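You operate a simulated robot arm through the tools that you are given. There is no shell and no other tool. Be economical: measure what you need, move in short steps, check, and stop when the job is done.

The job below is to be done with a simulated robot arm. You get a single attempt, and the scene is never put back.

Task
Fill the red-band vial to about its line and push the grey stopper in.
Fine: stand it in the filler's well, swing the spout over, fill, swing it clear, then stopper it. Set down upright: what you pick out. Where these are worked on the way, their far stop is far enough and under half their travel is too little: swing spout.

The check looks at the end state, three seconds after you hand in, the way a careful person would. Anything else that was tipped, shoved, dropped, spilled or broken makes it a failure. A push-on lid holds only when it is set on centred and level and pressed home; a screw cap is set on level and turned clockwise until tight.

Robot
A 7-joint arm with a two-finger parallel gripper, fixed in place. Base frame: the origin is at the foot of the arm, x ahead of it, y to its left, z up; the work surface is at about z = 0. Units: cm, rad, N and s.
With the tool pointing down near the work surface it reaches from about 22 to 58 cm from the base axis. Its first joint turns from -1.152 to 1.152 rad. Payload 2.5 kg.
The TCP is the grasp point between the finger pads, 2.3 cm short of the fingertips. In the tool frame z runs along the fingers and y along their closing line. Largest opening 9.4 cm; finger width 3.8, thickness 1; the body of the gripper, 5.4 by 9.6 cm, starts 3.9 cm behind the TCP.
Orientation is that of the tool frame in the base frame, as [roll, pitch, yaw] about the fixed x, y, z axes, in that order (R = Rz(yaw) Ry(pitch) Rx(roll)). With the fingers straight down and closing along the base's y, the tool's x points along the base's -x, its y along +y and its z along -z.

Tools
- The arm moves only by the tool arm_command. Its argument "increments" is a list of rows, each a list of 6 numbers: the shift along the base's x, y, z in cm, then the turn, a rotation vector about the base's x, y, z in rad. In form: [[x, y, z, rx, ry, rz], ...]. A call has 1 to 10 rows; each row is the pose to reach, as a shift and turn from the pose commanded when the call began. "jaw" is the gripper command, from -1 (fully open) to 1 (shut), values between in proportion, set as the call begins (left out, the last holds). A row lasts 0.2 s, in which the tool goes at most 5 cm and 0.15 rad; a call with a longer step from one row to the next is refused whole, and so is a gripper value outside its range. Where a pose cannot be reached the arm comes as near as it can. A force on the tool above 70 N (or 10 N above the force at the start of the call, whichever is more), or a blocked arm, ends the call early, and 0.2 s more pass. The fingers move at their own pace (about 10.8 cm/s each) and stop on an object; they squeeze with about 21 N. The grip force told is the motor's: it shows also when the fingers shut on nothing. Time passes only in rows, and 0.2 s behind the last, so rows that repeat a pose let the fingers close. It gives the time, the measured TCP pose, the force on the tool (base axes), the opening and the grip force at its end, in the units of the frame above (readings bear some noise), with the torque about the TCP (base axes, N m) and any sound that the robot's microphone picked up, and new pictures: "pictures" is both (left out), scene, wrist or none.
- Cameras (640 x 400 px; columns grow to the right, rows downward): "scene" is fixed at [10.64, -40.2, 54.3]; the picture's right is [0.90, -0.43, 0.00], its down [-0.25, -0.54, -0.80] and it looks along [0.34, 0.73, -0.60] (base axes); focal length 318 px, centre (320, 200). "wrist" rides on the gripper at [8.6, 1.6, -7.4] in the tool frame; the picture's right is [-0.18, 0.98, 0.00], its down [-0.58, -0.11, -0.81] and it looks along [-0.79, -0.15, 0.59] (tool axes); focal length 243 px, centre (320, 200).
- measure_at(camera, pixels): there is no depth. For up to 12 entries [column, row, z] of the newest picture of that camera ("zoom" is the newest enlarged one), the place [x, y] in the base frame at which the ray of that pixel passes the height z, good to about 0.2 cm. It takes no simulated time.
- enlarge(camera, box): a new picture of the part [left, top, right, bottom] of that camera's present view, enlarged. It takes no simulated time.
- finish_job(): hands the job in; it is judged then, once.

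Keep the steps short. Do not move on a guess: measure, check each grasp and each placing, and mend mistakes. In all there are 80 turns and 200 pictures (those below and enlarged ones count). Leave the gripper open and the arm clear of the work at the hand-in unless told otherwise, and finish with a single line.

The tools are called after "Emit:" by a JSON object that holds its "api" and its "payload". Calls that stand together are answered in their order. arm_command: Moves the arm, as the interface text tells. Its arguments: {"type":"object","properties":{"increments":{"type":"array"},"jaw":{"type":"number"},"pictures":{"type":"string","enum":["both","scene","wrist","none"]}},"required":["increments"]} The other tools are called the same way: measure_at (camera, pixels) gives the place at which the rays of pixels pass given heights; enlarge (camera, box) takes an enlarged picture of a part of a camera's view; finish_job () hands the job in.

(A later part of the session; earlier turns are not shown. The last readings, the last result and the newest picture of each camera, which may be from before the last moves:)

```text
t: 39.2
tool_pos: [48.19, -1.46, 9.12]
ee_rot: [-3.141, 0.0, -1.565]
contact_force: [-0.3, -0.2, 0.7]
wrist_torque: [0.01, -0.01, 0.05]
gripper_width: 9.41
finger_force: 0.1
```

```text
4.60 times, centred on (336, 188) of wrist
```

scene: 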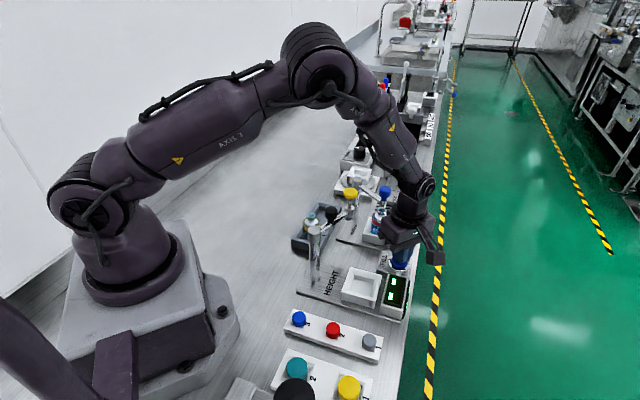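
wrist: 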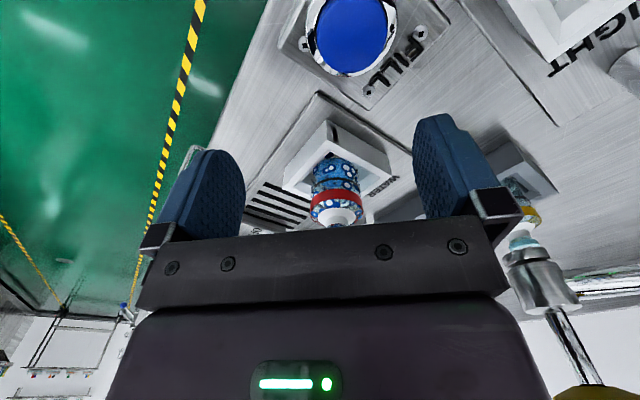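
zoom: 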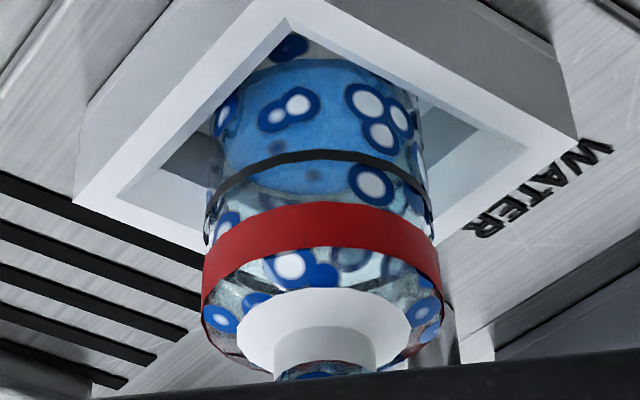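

The surface's far edge moved only from row 172 to row 193, so this short press added roughly 0.4 cm. Water remains about 1.9 cm below the line. Next I test a press held 0.4 s longer.

Emit:
{"api": "arm_command", "payload": {"increments": [[-1.0, -1.8, 0, 0, 0, 0], [-2.1, -3.55, 0, 0, 0, 0], [-2.1, -3.55, -1.5, 0, 0, 0], [-2.1, -3.55, -2.9, 0, 0, 0], [-2.1, -3.55, -2.9, 0, 0, 0]], "jaw": 1, "pictures": "none"}}

Emit:
{"api": "arm_command", "payload": {"increments": [[0, 0, -0.6, 0, 0, 0], [0, 0, -1.0, 0, 0, 0], [0, 0, -1.3, 0, 0, 0], [0, 0, -1.3, 0, 0, 0], [0, 0, -1.3, 0, 0, 0], [0, 0, -0.2, 0, 0, 0]], "pictures": "none"}}

Emit:
{"api": "arm_command", "payload": {"increments": [[0, 0, 1.5, 0, 0, 0], [0, 0, 3.1, 0, 0, 0], [1, 1.8, 3.1, 0, 0, 0], [2.0, 3.55, 3.1, 0, 0, 0], [2.0, 3.55, 3.1, 0, 0, 0]], "pictures": "none"}}

Emit:
{"api": "arm_command", "payload": {"increments": [[0, 0, 0, 0, 0, 0], [0, 0, 0, 0, 0, 0]], "jaw": -1, "pictures": "wrist"}}

Emit:
{"api": "enlarge", "payload": {"camera": "wrist", "box": [310, 145, 362, 232]}}

```text
t: 40.4
tool_pos: [45.94, -5.16, 6.07]
ee_rot: [-3.141, 0.001, -1.566]
contact_force: [0.0, 0.5, -0.3]
wrist_torque: [0.0, 0.06, 0.01]
gripper_width: 0.01
finger_force: 21.2
```

```text
t: 41.8
tool_pos: [45.85, -4.91, 5.91]
ee_rot: [3.14, 0.002, -1.566]
contact_force: [-0.5, 0.7, 0.4]
wrist_torque: [0.03, 0.03, 0.01]
gripper_width: 0.0
finger_force: 21.1
heard: click
```

```text
t: 43.0
tool_pos: [47.92, -1.42, 9.01]
ee_rot: [-3.141, -0.001, -1.566]
contact_force: [0.1, -0.6, -1.0]
wrist_torque: [0.02, 0.01, -0.01]
gripper_width: 0.03
finger_force: 20.3
```

```text
t: 43.6
tool_pos: [47.95, -1.4, 9.17]
ee_rot: [-3.141, -0.001, -1.565]
contact_force: [0.1, 0.9, -0.2]
wrist_torque: [0.03, -0.03, -0.01]
gripper_width: 9.39
finger_force: 0.1
```

wrist: 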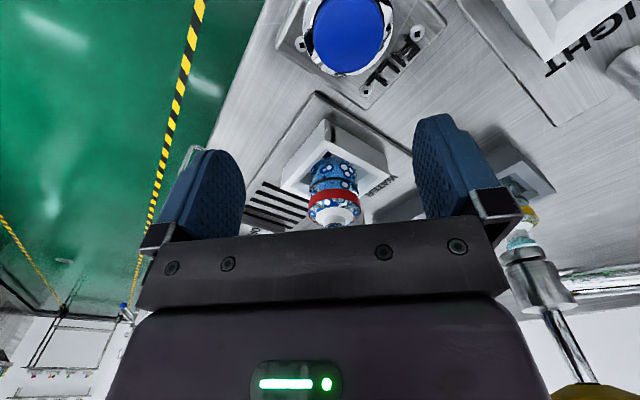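

```text
4.60 times, centred on (336, 188) of wrist
```

zoom: 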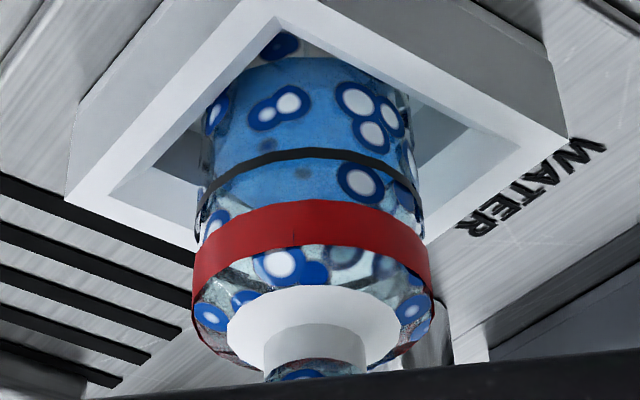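

The water now reaches behind the red band (beyond row 205), so longer holding gives more. The band hides the edge here, so I rise to look through the scene camera too.

Emit:
{"api": "arm_command", "payload": {"increments": [[-0.7, -1.2, 3, 0, 0, 0], [-1.4, -2.4, 6, 0, 0, 0], [-2.1, -3.55, 9, 0, 0, 0], [-2.1, -3.55, 9, 0, 0, 0]], "jaw": 1}}

Emit:
{"api": "enlarge", "payload": {"camera": "scene", "box": [373, 205, 393, 238]}}

Emit:
{"api": "enlarge", "payload": {"camera": "wrist", "box": [310, 105, 362, 205]}}

```text
t: 44.6
tool_pos: [45.86, -5.03, 18.35]
ee_rot: [-3.141, 0.001, -1.566]
contact_force: [-0.4, 1.3, 0.1]
wrist_torque: [0.03, 0.02, 0.0]
gripper_width: 0.0
finger_force: 21.2
```

scene: 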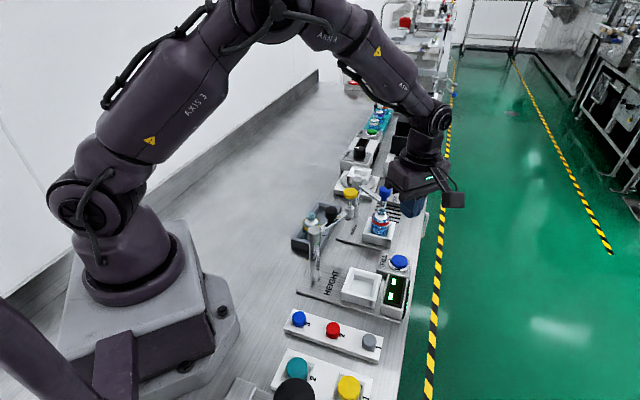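
wrist: 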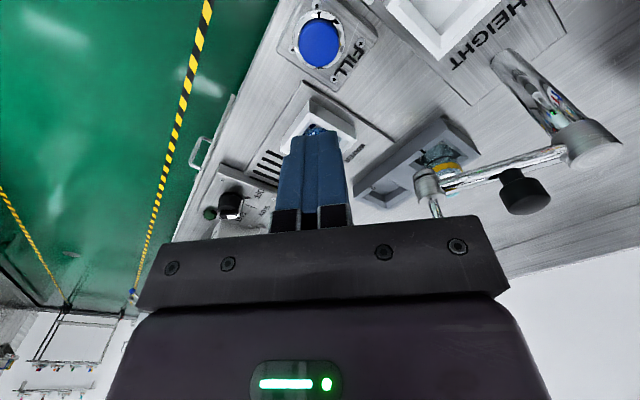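

```text
12.12 times, centred on (383, 222) of scene
```

zoom: 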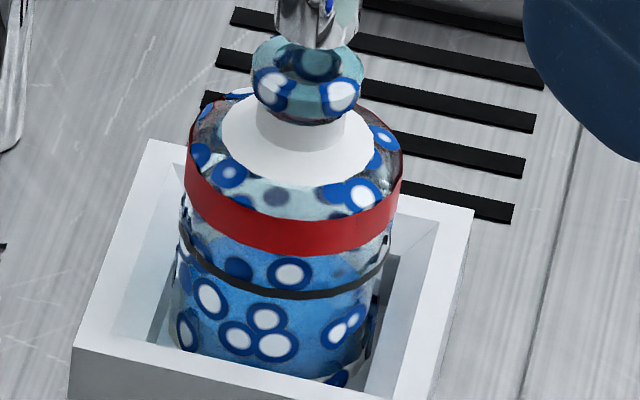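

```text
4.00 times, centred on (336, 155) of wrist
```

zoom: 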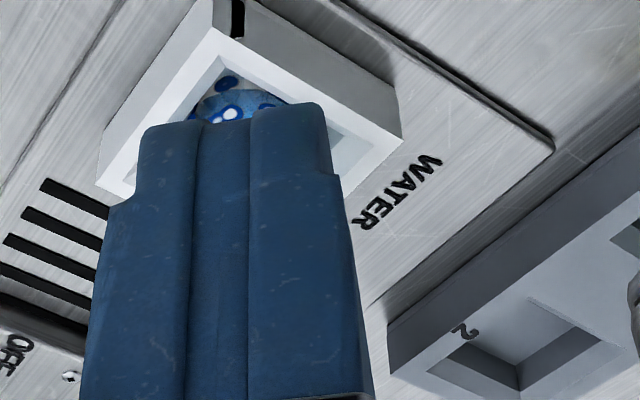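

From the scene view, water is now about 1.0 cm below the line. The last press added about 0.9 cm, so I repeat it and check.

Emit:
{"api": "arm_command", "payload": {"increments": [[0.1, 0, -4, 0, 0, 0], [0.1, 0, -8, 0, 0, 0], [0.1, 0, -11, 0, 0, 0], [0.1, 0, -12.1, 0, 0, 0], [0.1, 0, -12.1, 0, 0, 0]], "pictures": "none"}}

Emit:
{"api": "arm_command", "payload": {"increments": [[0, 0, -0.6, 0, 0, 0], [0, 0, -1.0, 0, 0, 0], [0, 0, -1.3, 0, 0, 0], [0, 0, -1.3, 0, 0, 0], [0, 0, -1.3, 0, 0, 0], [0, 0, -0.2, 0, 0, 0]], "pictures": "none"}}

Emit:
{"api": "arm_command", "payload": {"increments": [[0, 0, 4, 0, 0, 0], [0, 0, 8, 0, 0, 0], [0, 0, 12.2, 0, 0, 0], [0, 0, 12.2, 0, 0, 0]], "pictures": "scene"}}

Emit:
{"api": "enlarge", "payload": {"camera": "scene", "box": [373, 205, 393, 238]}}

```text
t: 45.8
tool_pos: [45.86, -5.12, 6.01]
ee_rot: [3.141, 0.001, -1.567]
contact_force: [0.1, 0.0, 0.3]
wrist_torque: [0.0, 0.0, 0.01]
gripper_width: 0.01
finger_force: 20.8
```

```text
t: 47.2
tool_pos: [45.82, -5.01, 5.8]
ee_rot: [3.142, 0.001, -1.566]
contact_force: [0.7, 0.0, 1.1]
wrist_torque: [0.03, -0.06, -0.02]
gripper_width: 0.0
finger_force: 21.0
heard: click
```

```text
t: 48.2
tool_pos: [45.86, -5.0, 18.14]
ee_rot: [3.141, 0.0, -1.565]
contact_force: [-0.4, -0.4, 0.4]
wrist_torque: [0.0, -0.02, 0.05]
gripper_width: 0.0
finger_force: 21.1
```

scene: 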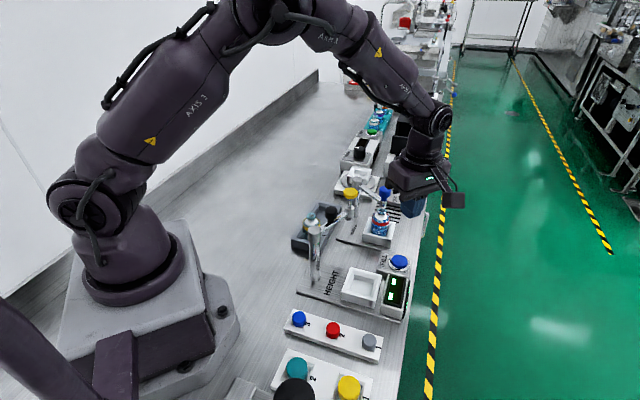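

```text
12.12 times, centred on (383, 222) of scene
```

zoom: 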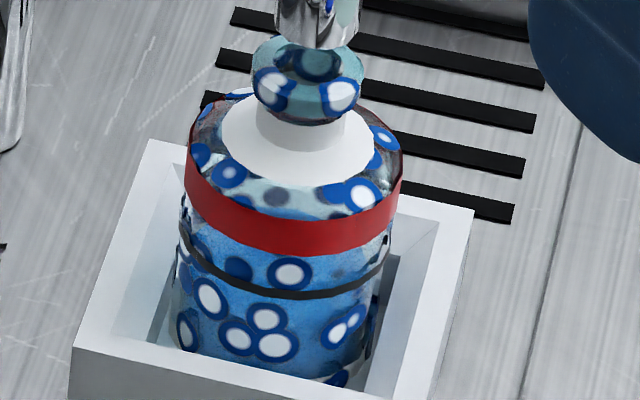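

Blue now spans up to the band, with a sliver showing above it. I check from the wrist side view.

Emit:
{"api": "arm_command", "payload": {"increments": [[1, 1.8, -3, 0, 0, 0], [2.1, 3.6, -6, 0, 0, 0], [2.1, 3.6, -9, 0, 0, 0], [2.1, 3.6, -9, 0, 0, 0]], "jaw": -1, "pictures": "wrist"}}

Emit:
{"api": "enlarge", "payload": {"camera": "wrist", "box": [310, 145, 362, 232]}}

Emit:
{"api": "enlarge", "payload": {"camera": "wrist", "box": [310, 170, 362, 225]}}

```text
t: 49.2
tool_pos: [48.1, -1.4, 8.96]
ee_rot: [3.141, 0.0, -1.566]
contact_force: [0.1, -0.3, -0.5]
wrist_torque: [-0.03, 0.02, 0.06]
gripper_width: 9.39
finger_force: 0.0
```

wrist: 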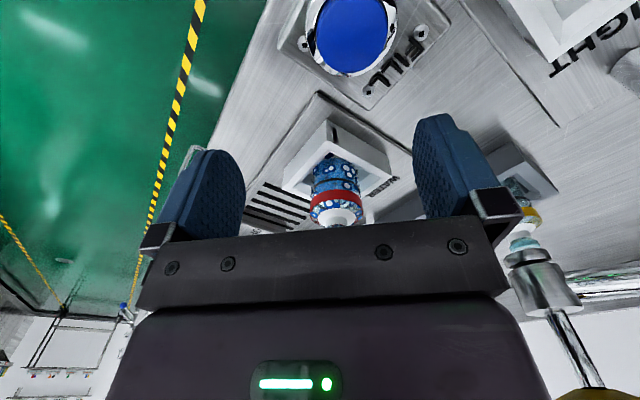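

```text
4.60 times, centred on (336, 188) of wrist
```

zoom: 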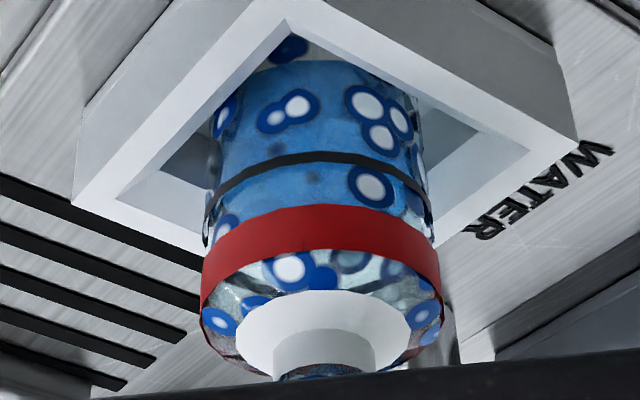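

```text
7.27 times, centred on (336, 198) of wrist
```

zoom: 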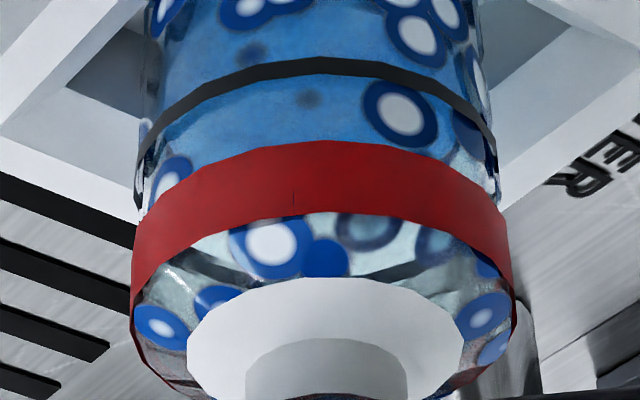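

Through the shoulder glass I see the far side of the line. The water's far edge is still hidden by the band, so the level is about 0.6–0.8 cm short. Long presses add about 0.55 cm, so I do one more.

Emit:
{"api": "arm_command", "payload": {"increments": [[-1.0, -1.8, 0, 0, 0, 0], [-2.1, -3.6, 0, 0, 0, 0], [-2.1, -3.6, -1.5, 0, 0, 0], [-2.1, -3.6, -2.9, 0, 0, 0], [-2.1, -3.6, -2.9, 0, 0, 0]], "jaw": 1, "pictures": "none"}}

Emit:
{"api": "arm_command", "payload": {"increments": [[0, 0, -0.6, 0, 0, 0], [0, 0, -1.0, 0, 0, 0], [0, 0, -1.3, 0, 0, 0], [0, 0, -1.3, 0, 0, 0], [0, 0, -1.3, 0, 0, 0], [0, 0, -0.2, 0, 0, 0]], "pictures": "none"}}

Emit:
{"api": "arm_command", "payload": {"increments": [[0, 0, 4, 0, 0, 0], [0, 0, 8, 0, 0, 0], [0, 0, 12.2, 0, 0, 0], [0, 0, 12.2, 0, 0, 0]], "pictures": "scene"}}

Emit:
{"api": "enlarge", "payload": {"camera": "scene", "box": [373, 205, 393, 238]}}

Emit:
{"api": "arm_command", "payload": {"increments": [[1, 1.8, -3, 0, 0, 0], [2.1, 3.6, -6, 0, 0, 0], [2.1, 3.6, -9, 0, 0, 0], [2.1, 3.6, -9, 0, 0, 0]], "jaw": -1, "pictures": "wrist"}}

Emit:
{"api": "enlarge", "payload": {"camera": "wrist", "box": [310, 170, 362, 225]}}

```text
t: 50.4
tool_pos: [45.95, -5.1, 6.16]
ee_rot: [-3.141, 0.0, -1.565]
contact_force: [-0.2, 0.1, 0.3]
wrist_torque: [0.04, -0.02, -0.01]
gripper_width: 0.0
finger_force: 21.0
```

```text
t: 51.8
tool_pos: [45.98, -4.95, 5.85]
ee_rot: [3.141, 0.002, -1.565]
contact_force: [0.2, -0.3, 0.4]
wrist_torque: [0.0, -0.03, 0.02]
gripper_width: 0.0
finger_force: 21.1
heard: click
```

```text
t: 52.8
tool_pos: [46.02, -4.97, 18.13]
ee_rot: [3.142, 0.001, -1.565]
contact_force: [0.4, 0.6, 0.4]
wrist_torque: [0.02, 0.01, 0.0]
gripper_width: 0.0
finger_force: 21.4
```

scene: 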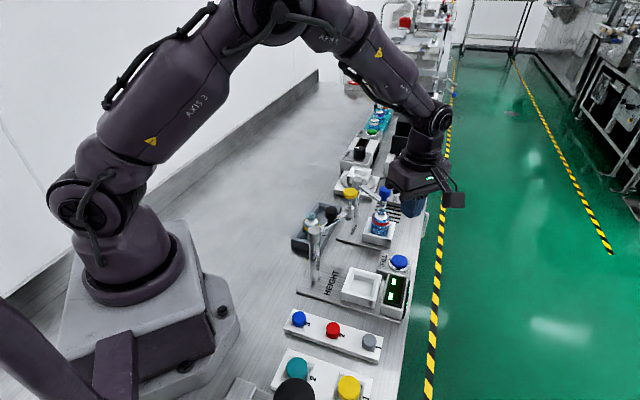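

```text
12.12 times, centred on (383, 222) of scene
```

zoom: 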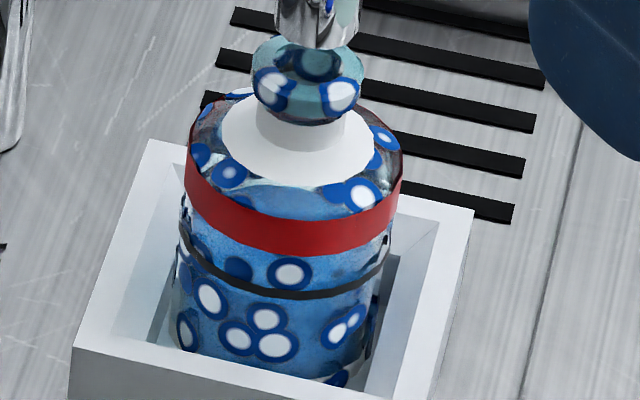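

```text
t: 53.8
tool_pos: [48.01, -1.31, 9.15]
ee_rot: [-3.14, 0.0, -1.567]
contact_force: [0.4, 0.2, 0.1]
wrist_torque: [-0.03, 0.01, 0.0]
gripper_width: 9.4
finger_force: 0.0
```

wrist: 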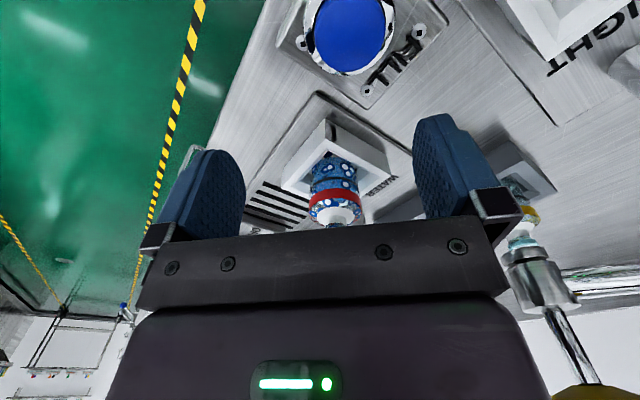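

```text
7.27 times, centred on (336, 198) of wrist
```

zoom: 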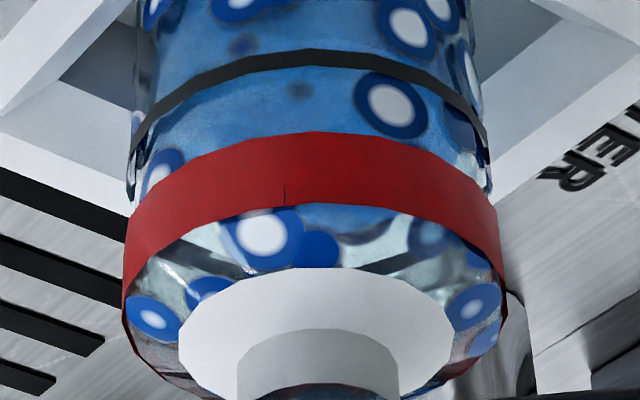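

Now the far water edge is clearly visible, and both views put it about 0.35 cm below the line. One short press adds about 0.35 cm.

Emit:
{"api": "arm_command", "payload": {"increments": [[-1.0, -1.8, 0, 0, 0, 0], [-2.0, -3.7, 0, 0, 0, 0], [-2.0, -3.7, -1.5, 0, 0, 0], [-2.0, -3.7, -2.9, 0, 0, 0], [-2.0, -3.7, -2.9, 0, 0, 0]], "jaw": 1, "pictures": "none"}}

Emit:
{"api": "arm_command", "payload": {"increments": [[0, 0.1, -0.6, 0, 0, 0], [0, 0.1, -1.0, 0, 0, 0], [0, 0.1, -1.3, 0, 0, 0], [0, 0.1, -0.2, 0, 0, 0]], "pictures": "none"}}

Emit:
{"api": "arm_command", "payload": {"increments": [[0, 0, 4, 0, 0, 0], [0, 0, 8, 0, 0, 0], [0, 0, 12.2, 0, 0, 0], [0, 0, 12.2, 0, 0, 0]], "pictures": "scene"}}

Emit:
{"api": "enlarge", "payload": {"camera": "scene", "box": [373, 205, 393, 238]}}

Emit:
{"api": "arm_command", "payload": {"increments": [[1, 1.8, -3, 0, 0, 0], [2.1, 3.6, -6, 0, 0, 0], [2.1, 3.6, -9, 0, 0, 0], [2.1, 3.6, -9, 0, 0, 0]], "jaw": -1, "pictures": "wrist"}}

Emit:
{"api": "enlarge", "payload": {"camera": "wrist", "box": [310, 170, 362, 225]}}

```text
t: 55.0
tool_pos: [46.15, -5.16, 6.17]
ee_rot: [-3.141, 0.001, -1.565]
contact_force: [-0.4, 0.5, 0.0]
wrist_torque: [0.01, -0.02, 0.02]
gripper_width: 0.03
finger_force: 20.8
```

```text
t: 56.0
tool_pos: [46.02, -5.05, 6.0]
ee_rot: [3.142, -0.001, -1.567]
contact_force: [0.4, -0.2, 0.2]
wrist_torque: [-0.03, 0.01, -0.02]
gripper_width: 0.0
finger_force: 20.6
heard: click
```

```text
t: 57.0
tool_pos: [45.95, -4.88, 18.25]
ee_rot: [3.141, 0.0, -1.566]
contact_force: [-0.7, 0.5, -1.4]
wrist_torque: [0.0, -0.01, 0.01]
gripper_width: 0.0
finger_force: 21.0
```

scene: 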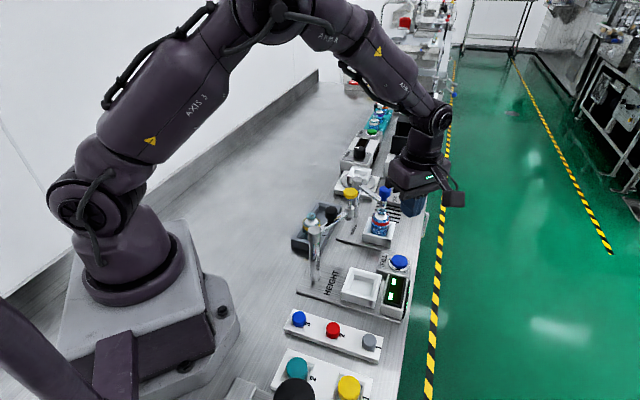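

```text
12.12 times, centred on (383, 222) of scene
```

zoom: 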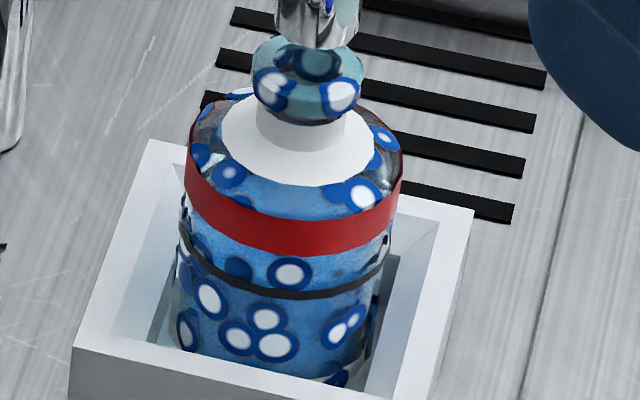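

```text
t: 58.0
tool_pos: [48.08, -1.29, 9.27]
ee_rot: [3.14, 0.001, -1.565]
contact_force: [-0.3, -0.9, 0.2]
wrist_torque: [-0.01, -0.02, 0.04]
gripper_width: 9.41
finger_force: 0.0
```

wrist: 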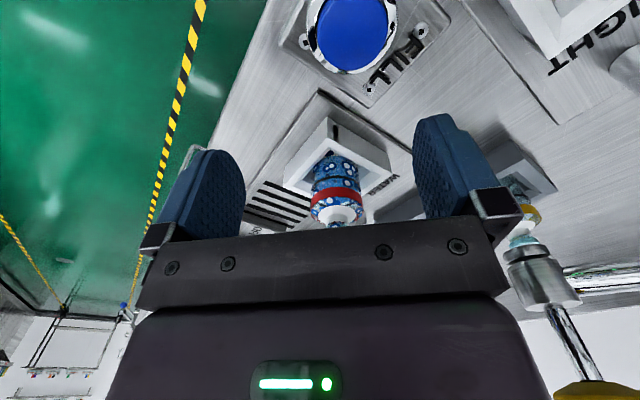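

```text
7.27 times, centred on (336, 198) of wrist
```

zoom: 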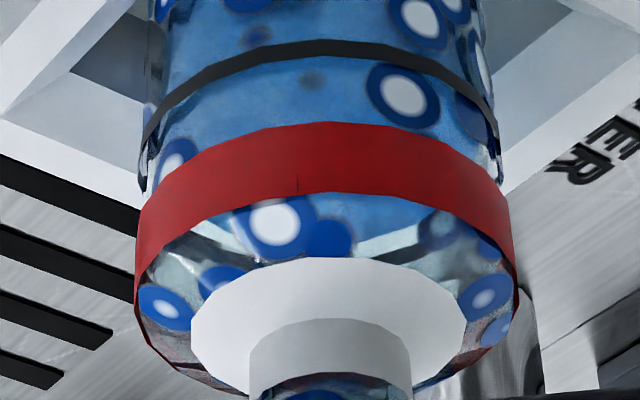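

The water is now essentially at the line, within about 0.1–0.15 cm. Filling is done. I rise and turn the tool back to the orientation used for the spout knob.

Emit:
{"api": "arm_command", "payload": {"increments": [[0, -1, 3, 0, 0, 0], [0, -2, 7, 0, 0, 0], [0, -2, 11, 0, 0, -0.14], [0, -2, 15, 0, 0, -0.28], [0, -2, 15, 0, 0, -0.42], [0, -2, 15, 0, 0, -0.56], [0, -2, 15, 0, 0, -0.7], [0, -2, 15, 0, 0, -0.84], [0, -2, 15, 0, 0, -0.98], [0, -2, 15, 0, 0, -1.12]], "jaw": 0.1, "pictures": "none"}}

Emit:
{"api": "arm_command", "payload": {"increments": [[0, 1, 0, 0, 0, -0.14], [0, 2, 0, 0, 0, -0.28], [0, 3, 0, 0, 0, -0.42], [0, 4, 0, 0, 0, -0.56], [0, 5, 0, 0, 0, -0.7], [0, 6, 0, 0, 0, -0.84], [0, 7, 0, 0, 0, -0.98], [0, 8, 0, 0, 0, -1.12], [0, 8.4, 0, 0, 0, -1.26], [0, 8.4, 0, 0, 0, -1.4]], "pictures": "none"}}

Emit:
{"api": "arm_command", "payload": {"increments": [[0, 0, 0, 0, 0, -0.14], [0, 0, -1, 0, 0, -0.28], [0, 0, -3, 0, 0, -0.42], [0, 0, -4, 0, 0, -0.54], [0, 0, -4, 0, 0, -0.54]]}}

Emit:
{"api": "enlarge", "payload": {"camera": "wrist", "box": [200, 0, 440, 200]}}

```text
t: 60.2
tool_pos: [48.12, -3.46, 24.29]
ee_rot: [-3.14, 0.0, -2.69]
contact_force: [0.5, 0.1, -1.0]
wrist_torque: [0.0, 0.0, -0.01]
gripper_width: 4.21
finger_force: 0.1
```

```text
t: 62.4
tool_pos: [48.2, 4.91, 24.22]
ee_rot: [3.141, 0.0, 2.196]
contact_force: [1.0, 0.6, -0.5]
wrist_torque: [0.02, -0.02, 0.0]
gripper_width: 4.22
finger_force: 0.1
```

```text
t: 63.6
tool_pos: [48.3, 5.03, 20.09]
ee_rot: [-3.14, 0.0, 1.657]
contact_force: [0.4, -0.1, 0.3]
wrist_torque: [0.02, -0.02, -0.01]
gripper_width: 4.25
finger_force: 0.0
```

scene: 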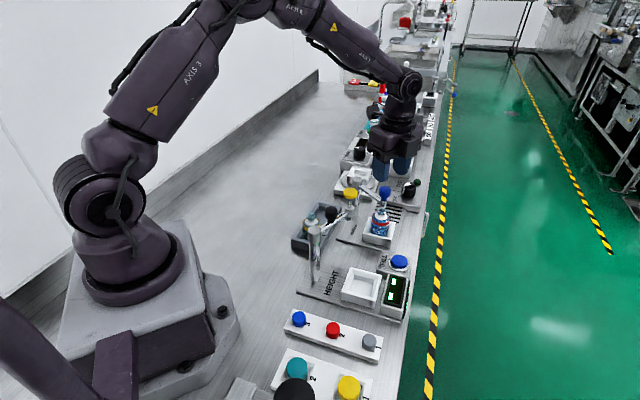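
wrist: 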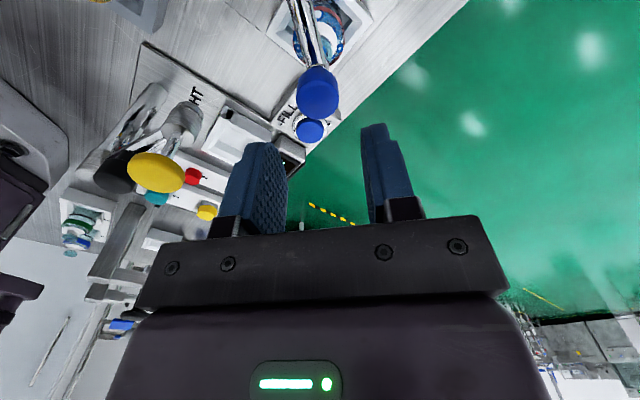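

```text
2.00 times, centred on (320, 100) of wrist
```

zoom: 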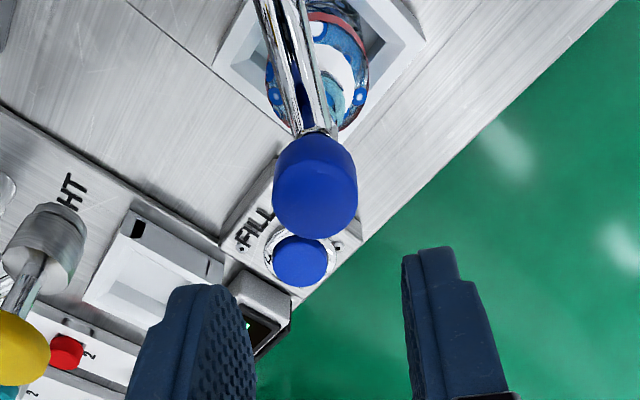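

Emit:
{"api": "measure_at", "payload": {"camera": "wrist", "pixels": [[318, 97, 14.7], [297.5, 95, 14.2], [338.5, 95, 14.2]]}}

Emit:
{"api": "measure_at", "payload": {"camera": "scene", "pixels": [[385, 189, 14.7]]}}

```text
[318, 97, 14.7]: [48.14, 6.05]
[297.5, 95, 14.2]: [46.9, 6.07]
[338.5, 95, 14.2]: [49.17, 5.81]
```

```text
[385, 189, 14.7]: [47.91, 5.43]
```

The knob is at about (48.05, 5.7). I lower the open fingers around it.

Emit:
{"api": "arm_command", "payload": {"increments": [[-0.25, 0.5, -0.5, 0, 0, 0], [-0.25, 0.5, -2, 0, 0, 0], [-0.25, 0.5, -3.8, 0, 0, 0], [-0.25, 0.5, -5.1, 0, 0, 0], [-0.25, 0.5, -5.1, 0, 0, 0]]}}

Emit:
{"api": "enlarge", "payload": {"camera": "wrist", "box": [200, 0, 440, 200]}}

```text
t: 64.8
tool_pos: [48.0, 5.42, 15.03]
ee_rot: [-3.141, 0.0, 1.656]
contact_force: [0.2, -1.0, 0.6]
wrist_torque: [0.02, 0.0, 0.03]
gripper_width: 4.21
finger_force: 0.0
```

scene: 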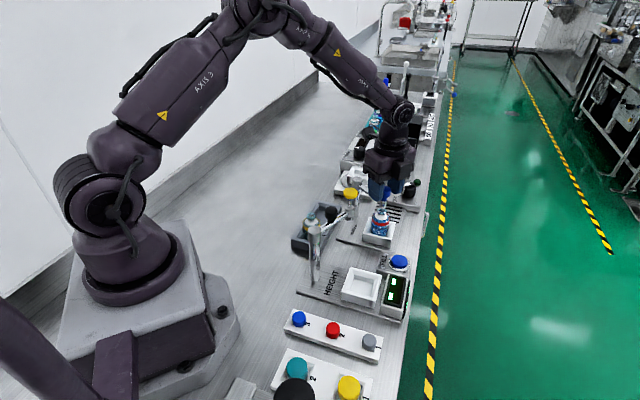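
wrist: 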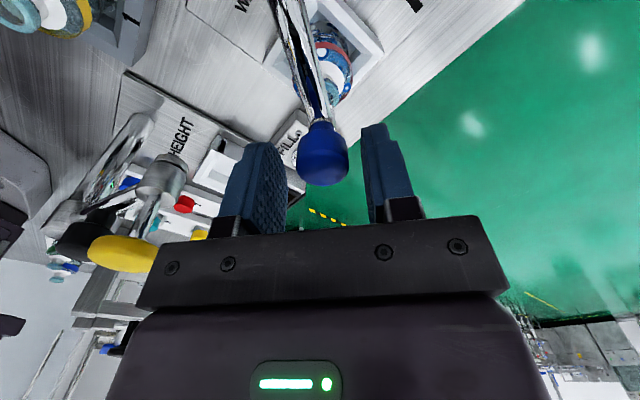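

```text
2.00 times, centred on (320, 100) of wrist
```

zoom: 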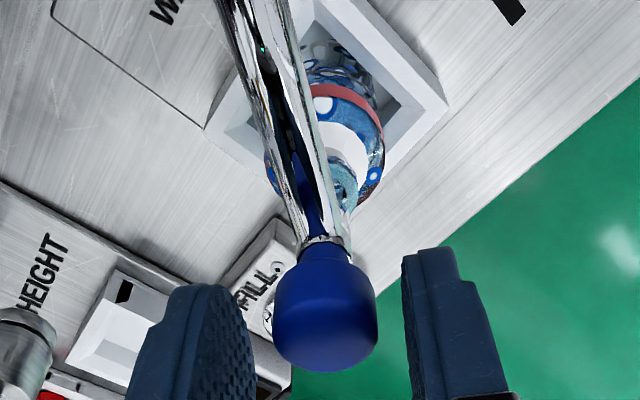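

The knob is caged. I swing back along the arc, with the gap narrowed.

Emit:
{"api": "arm_command", "payload": {"increments": [[0, 0, 0, 0, 0, 0], [0.6, 0.14, 0, 0, 0, 0.07], [1.22, 0.32, 0, 0, 0, 0.14], [2.39, 0.8, 0, 0, 0, 0.28], [3.48, 1.44, 0, 0, 0, 0.42], [4.46, 2.23, 0, 0, 0, 0.56], [5.33, 3.14, 0, 0, 0, 0.7], [6.07, 4.17, 0, 0, 0, 0.84], [6.07, 4.17, 0, 0, 0, 0.84]], "jaw": 0.32}}

```text
t: 66.8
tool_pos: [53.99, 9.76, 15.1]
ee_rot: [3.14, 0.001, 2.501]
contact_force: [-0.6, -0.2, 0.7]
wrist_torque: [-0.02, 0.0, 0.01]
gripper_width: 3.22
finger_force: 0.7
```

scene: 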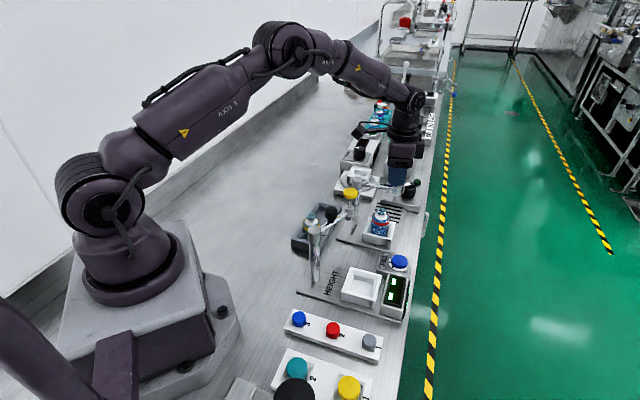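
wrist: 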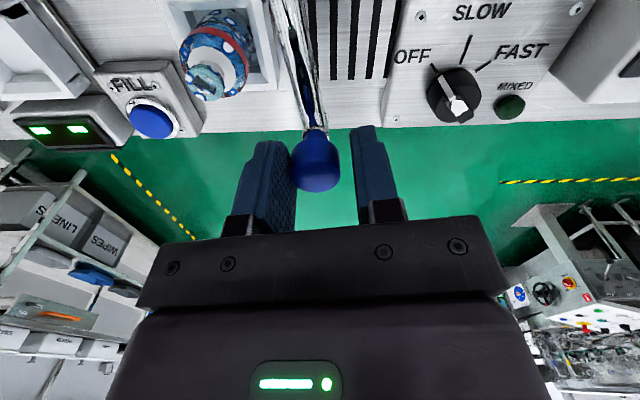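

Emit:
{"api": "arm_command", "payload": {"increments": [[0.58, 1.12, 0, 0, 0, 0.14], [1.0, 2.31, 0, 0, 0, 0.28], [1.2, 3.2, 0, 0, 0, 0.4], [1.25, 3.6, 0, 0, 0, 0.42], [1.3, 3.9, 0, 0, 0, 0.42], [1.3, 3.9, 0, 0, 0, 0.42]]}}

Emit:
{"api": "enlarge", "payload": {"camera": "wrist", "box": [200, 0, 440, 200]}}

```text
t: 68.2
tool_pos: [55.35, 13.5, 14.97]
ee_rot: [3.141, 0.0, 2.92]
contact_force: [0.4, -0.4, -0.1]
wrist_torque: [0.06, 0.01, 0.0]
gripper_width: 3.24
finger_force: 0.4
```

scene: 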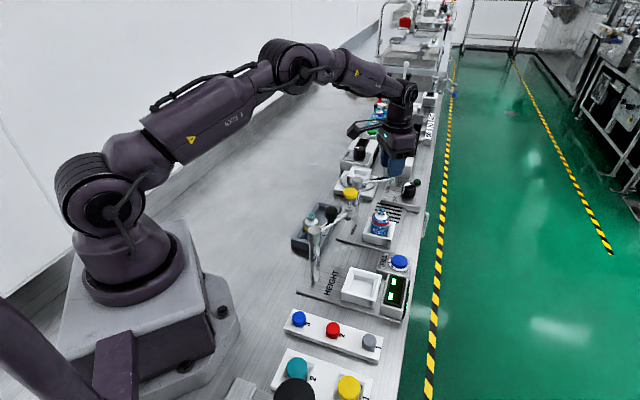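
wrist: 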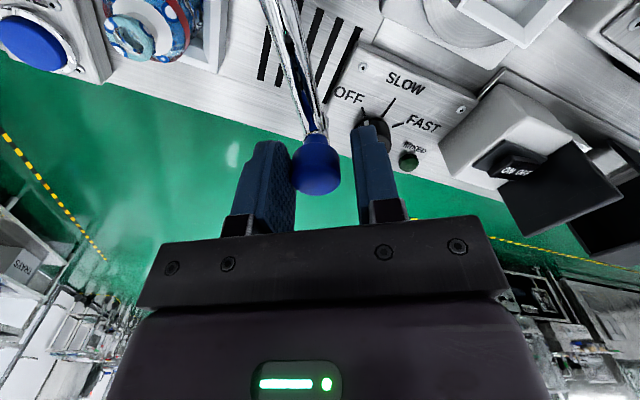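

```text
2.00 times, centred on (320, 100) of wrist
```

zoom: 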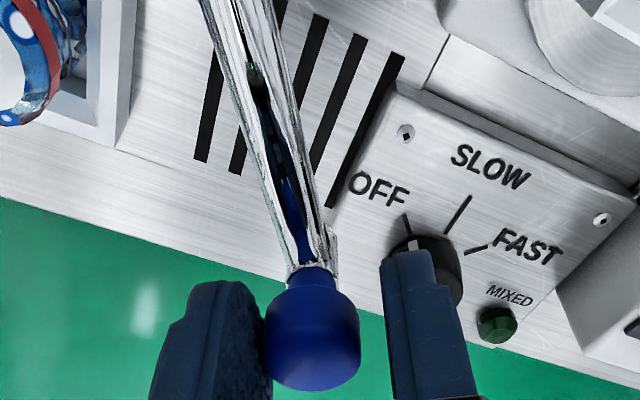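

It is almost back at the start position. I nudge on to feel for the stop.

Emit:
{"api": "arm_command", "payload": {"increments": [[0.03, 0.3, 0, 0, 0, 0], [0.05, 0.6, 0, 0, 0, 0], [0.05, 0.6, 0, 0, 0, 0]], "pictures": "none"}}

```text
t: 69.0
tool_pos: [55.32, 13.85, 14.94]
ee_rot: [-3.138, 0.002, 2.915]
contact_force: [1.8, -16.8, -1.1]
wrist_torque: [-0.04, 0.04, -0.02]
gripper_width: 3.91
finger_force: 7.8
```

At its far stop, with a 17 N reaction. I back off, open and rise.

Emit:
{"api": "arm_command", "payload": {"increments": [[0, -0.8, 0, 0, 0, 0], [0, -0.8, 0, 0, 0, 0], [0, -0.8, 3, 0, 0, 0], [0, -0.8, 6, 0, 0, 0], [-2, -2, 9, 0, 0, 0], [-2, -2, 9, 0, 0, 0]], "jaw": 0.1}}

Emit:
{"api": "enlarge", "payload": {"camera": "scene", "box": [350, 160, 430, 250]}}

Emit:
{"api": "enlarge", "payload": {"camera": "scene", "box": [280, 300, 400, 375]}}

```text
t: 70.4
tool_pos: [53.39, 12.07, 24.19]
ee_rot: [-3.141, 0.0, 2.918]
contact_force: [0.0, -0.5, -0.4]
wrist_torque: [0.02, -0.03, -0.01]
gripper_width: 4.22
finger_force: 0.1
```

scene: 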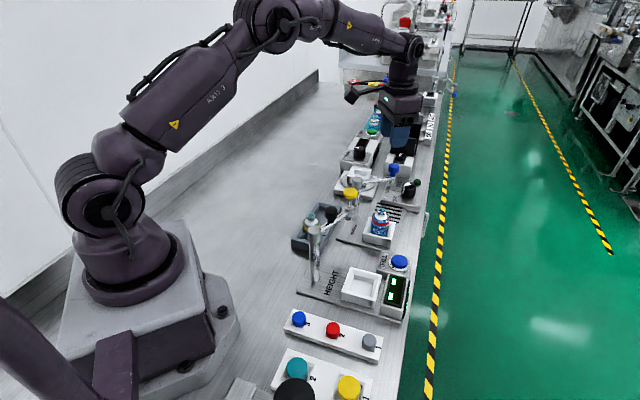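
wrist: 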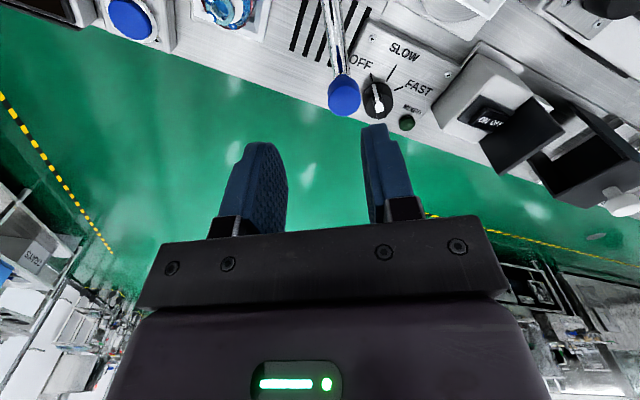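

```text
4.44 times, centred on (390, 205) of scene
```

zoom: 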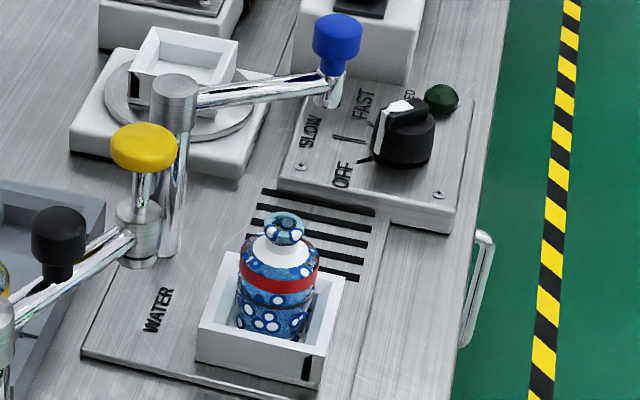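

```text
5.33 times, centred on (340, 338) of scene
```

zoom: 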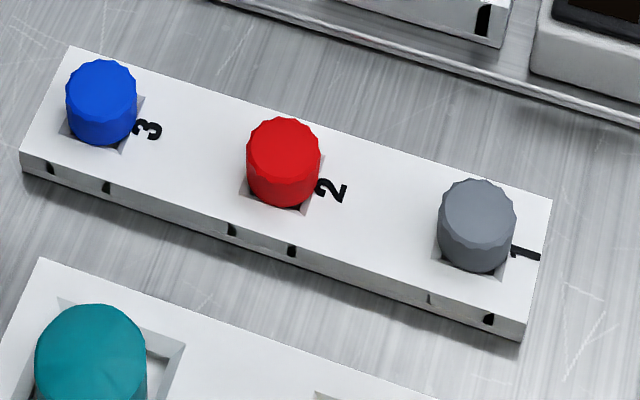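

The spout is parked clear and the vial is upright. Next comes the grey stopper in slot 1 at scene (369.5, 339.5). I fly high to above it, yaw to -135°.

Emit:
{"api": "arm_command", "payload": {"increments": [[-2.8, -3.7, 0, 0, 0, 0.14], [-5.6, -7.4, 0, 0, 0, 0.28], [-8.4, -11.1, 0, 0, 0, 0.42], [-11.2, -14.8, 0, 0, 0, 0.56], [-14, -18.5, 0, 0, 0, 0.7], [-16.8, -22.2, 0, 0, 0, 0.84], [-19.6, -25.9, 0, 0, 0, 0.98], [-22.8, -29.6, 0, 0, 0, 1.01], [-22.8, -29.6, -3, 0, 0, 1.01], [-22.8, -29.6, -3, 0, 0, 1.01]], "jaw": 0.1}}

Emit:
{"api": "enlarge", "payload": {"camera": "wrist", "box": [220, 0, 420, 130]}}

```text
t: 72.6
tool_pos: [30.66, -17.39, 20.99]
ee_rot: [-3.141, 0.0, -2.356]
contact_force: [-0.2, 0.5, -0.1]
wrist_torque: [-0.01, 0.0, -0.01]
gripper_width: 4.24
finger_force: 0.1
```

scene: 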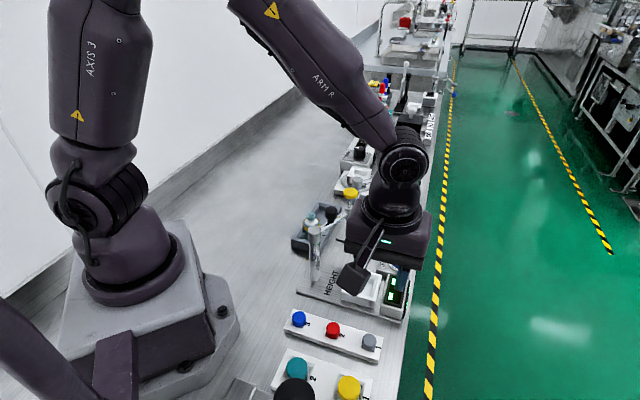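
wrist: 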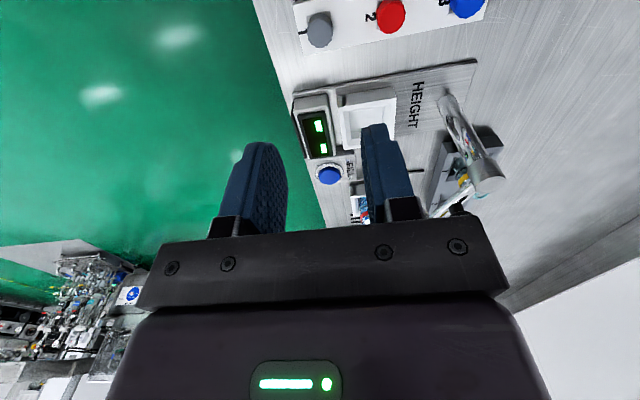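

```text
3.08 times, centred on (320, 65) of wrist
```

zoom: 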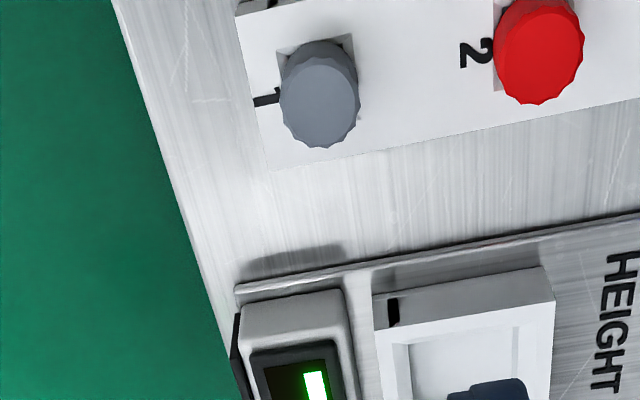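

Emit:
{"api": "measure_at", "payload": {"camera": "wrist", "pixels": [[320.2, 34, 2], [320.2, 34, 3], [320.2, 34, 4], [308, 30, 3], [332.5, 30, 3], [313, 14, 1.3]]}}

Emit:
{"api": "measure_at", "payload": {"camera": "scene", "pixels": [[369.5, 339.5, 2], [369.5, 339.5, 3], [369.5, 339.5, 4], [362.3, 341, 3], [376.7, 343, 3]]}}

```text
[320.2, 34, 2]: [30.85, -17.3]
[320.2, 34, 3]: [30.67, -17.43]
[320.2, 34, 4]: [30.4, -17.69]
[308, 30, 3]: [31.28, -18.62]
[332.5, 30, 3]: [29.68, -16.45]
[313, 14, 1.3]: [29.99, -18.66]
```

```text
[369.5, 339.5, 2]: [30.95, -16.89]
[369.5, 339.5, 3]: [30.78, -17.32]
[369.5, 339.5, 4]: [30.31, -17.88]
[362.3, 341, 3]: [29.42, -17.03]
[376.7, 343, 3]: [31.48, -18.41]
```

The stopper is at about (30.65, -17.45), 2.6 cm across, with its top at z≈3.4. I check the big black item near where the wrist camera will come down.

Emit:
{"api": "measure_at", "payload": {"camera": "scene", "pixels": [[293, 390, 4], [293, 390, 12], [293, 390, 20], [297, 368, 4], [348, 386, 4]]}}

Emit:
{"api": "enlarge", "payload": {"camera": "scene", "box": [220, 330, 400, 400]}}

```text
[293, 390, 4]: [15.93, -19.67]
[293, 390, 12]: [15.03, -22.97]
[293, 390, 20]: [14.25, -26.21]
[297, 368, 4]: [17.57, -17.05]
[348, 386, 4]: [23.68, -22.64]
```

```text
3.56 times, centred on (310, 365) of scene
```

zoom: 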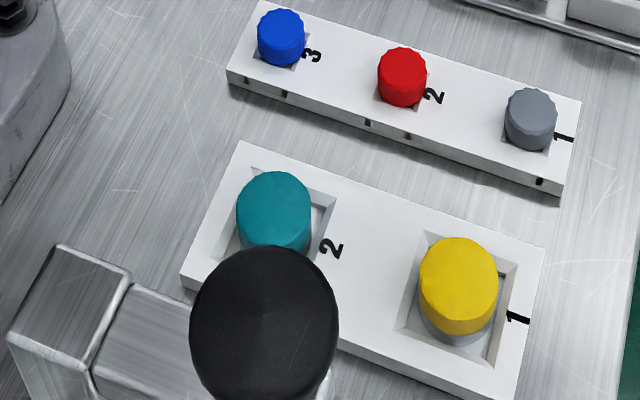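

The camera passes well above the yellow lid and 9 cm from the black lever. I lower to TCP z≈7.5 first.

Emit:
{"api": "arm_command", "payload": {"increments": [[0, -0.05, -4, 0, 0, 0], [0, -0.05, -8, 0, 0, 0], [0, -0.05, -12, 0, 0, 0], [0, -0.05, -13.5, 0, 0, 0], [0, -0.05, -13.5, 0, 0, 0]]}}

Emit:
{"api": "enlarge", "payload": {"camera": "wrist", "box": [220, 40, 420, 240]}}

```text
t: 73.8
tool_pos: [30.47, -17.43, 7.59]
ee_rot: [-3.142, -0.001, -2.356]
contact_force: [-0.8, 0.2, -0.5]
wrist_torque: [-0.02, 0.03, 0.02]
gripper_width: 4.23
finger_force: 0.0
```

scene: 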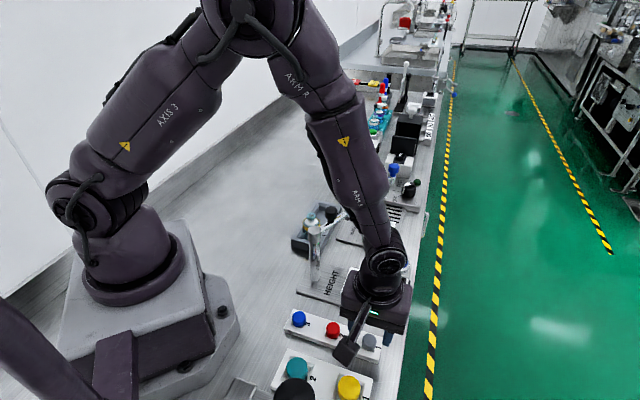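
wrist: 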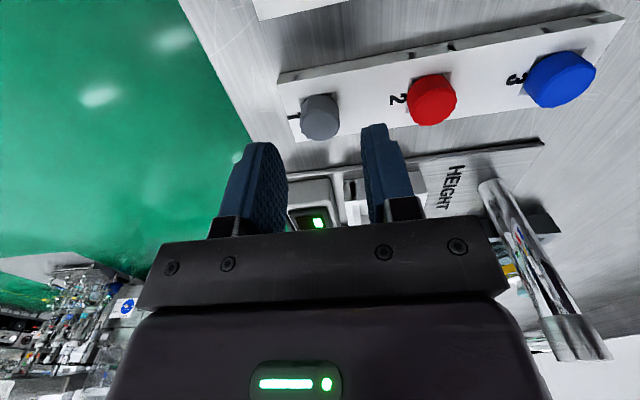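

```text
2.00 times, centred on (320, 140) of wrist
```

zoom: 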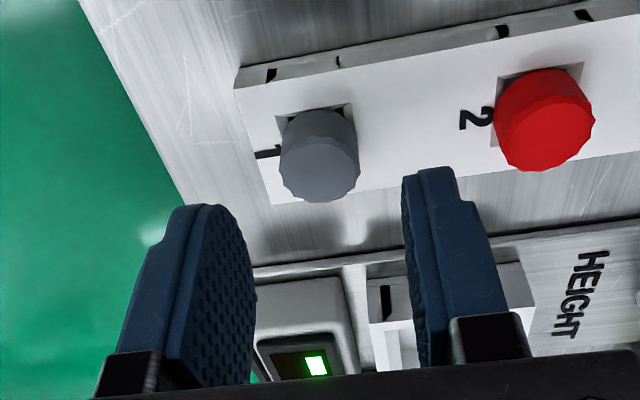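

Emit:
{"api": "measure_at", "payload": {"camera": "wrist", "pixels": [[321, 126, 2.5], [321, 126, 3], [321, 126, 3.5], [300, 120, 3], [339.5, 117, 3], [299, 99, 1.4], [337, 92, 1.4]]}}

```text
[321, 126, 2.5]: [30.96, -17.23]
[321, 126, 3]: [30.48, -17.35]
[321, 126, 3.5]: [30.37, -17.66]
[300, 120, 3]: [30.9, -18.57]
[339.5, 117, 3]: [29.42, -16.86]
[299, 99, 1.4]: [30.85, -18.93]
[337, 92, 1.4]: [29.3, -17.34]
```

The stopper top is at z≈3.0, and the TCP is centred over it. I lower to TCP z≈3.95 (tips about 1.6).

Emit:
{"api": "arm_command", "payload": {"increments": [[0.08, 0, -1.5, 0, 0, 0], [0.08, 0, -2.7, 0, 0, 0], [0.08, 0, -3.3, 0, 0, 0], [0.08, 0, -3.6, 0, 0, 0], [0.08, 0, -3.6, 0, 0, 0]]}}

Emit:
{"api": "enlarge", "payload": {"camera": "wrist", "box": [220, 40, 420, 240]}}

Emit:
{"api": "enlarge", "payload": {"camera": "scene", "box": [320, 300, 420, 380]}}

```text
t: 75.0
tool_pos: [30.65, -17.4, 4.05]
ee_rot: [3.14, 0.0, -2.356]
contact_force: [0.4, 0.5, 0.1]
wrist_torque: [0.01, -0.04, 0.01]
gripper_width: 4.21
finger_force: 0.0
```

scene: 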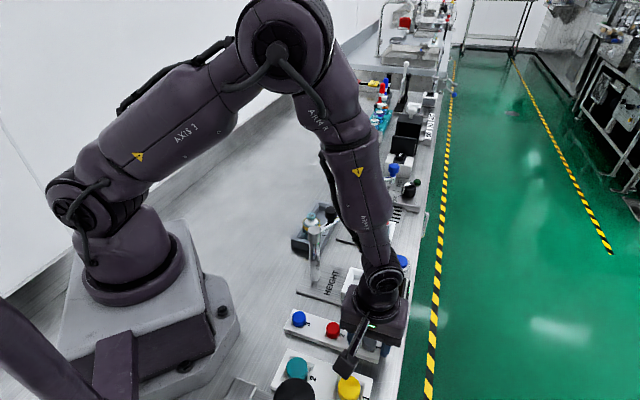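
wrist: 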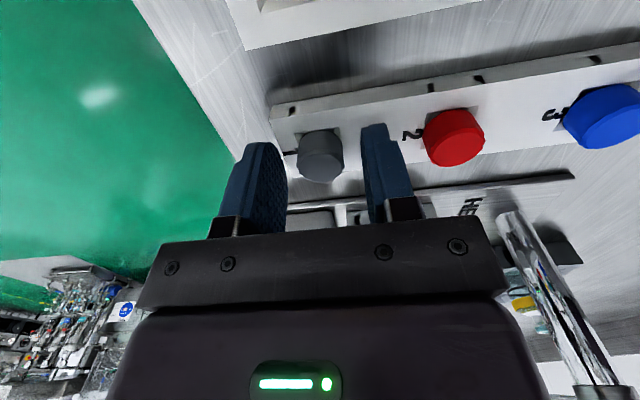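

```text
2.00 times, centred on (320, 140) of wrist
```

zoom: 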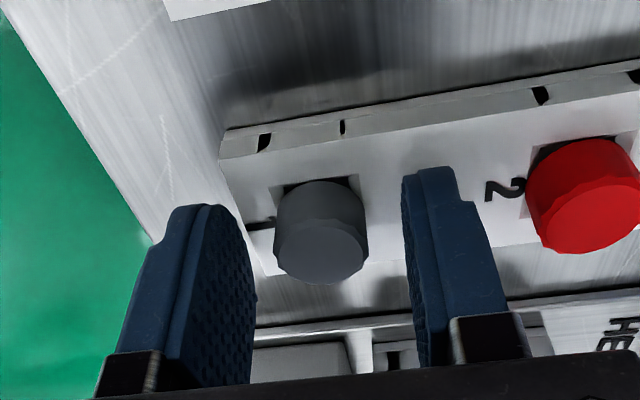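

```text
5.00 times, centred on (370, 340) of scene
```

zoom: 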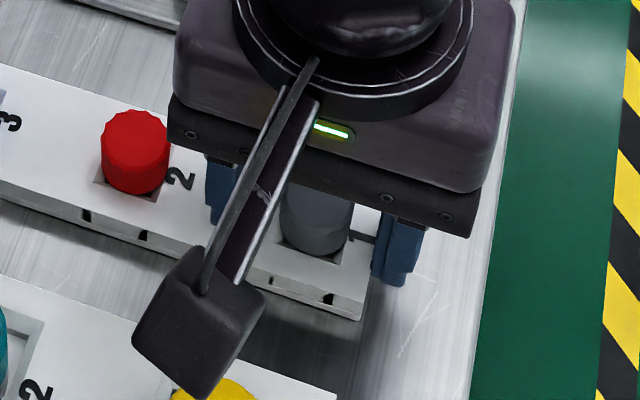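

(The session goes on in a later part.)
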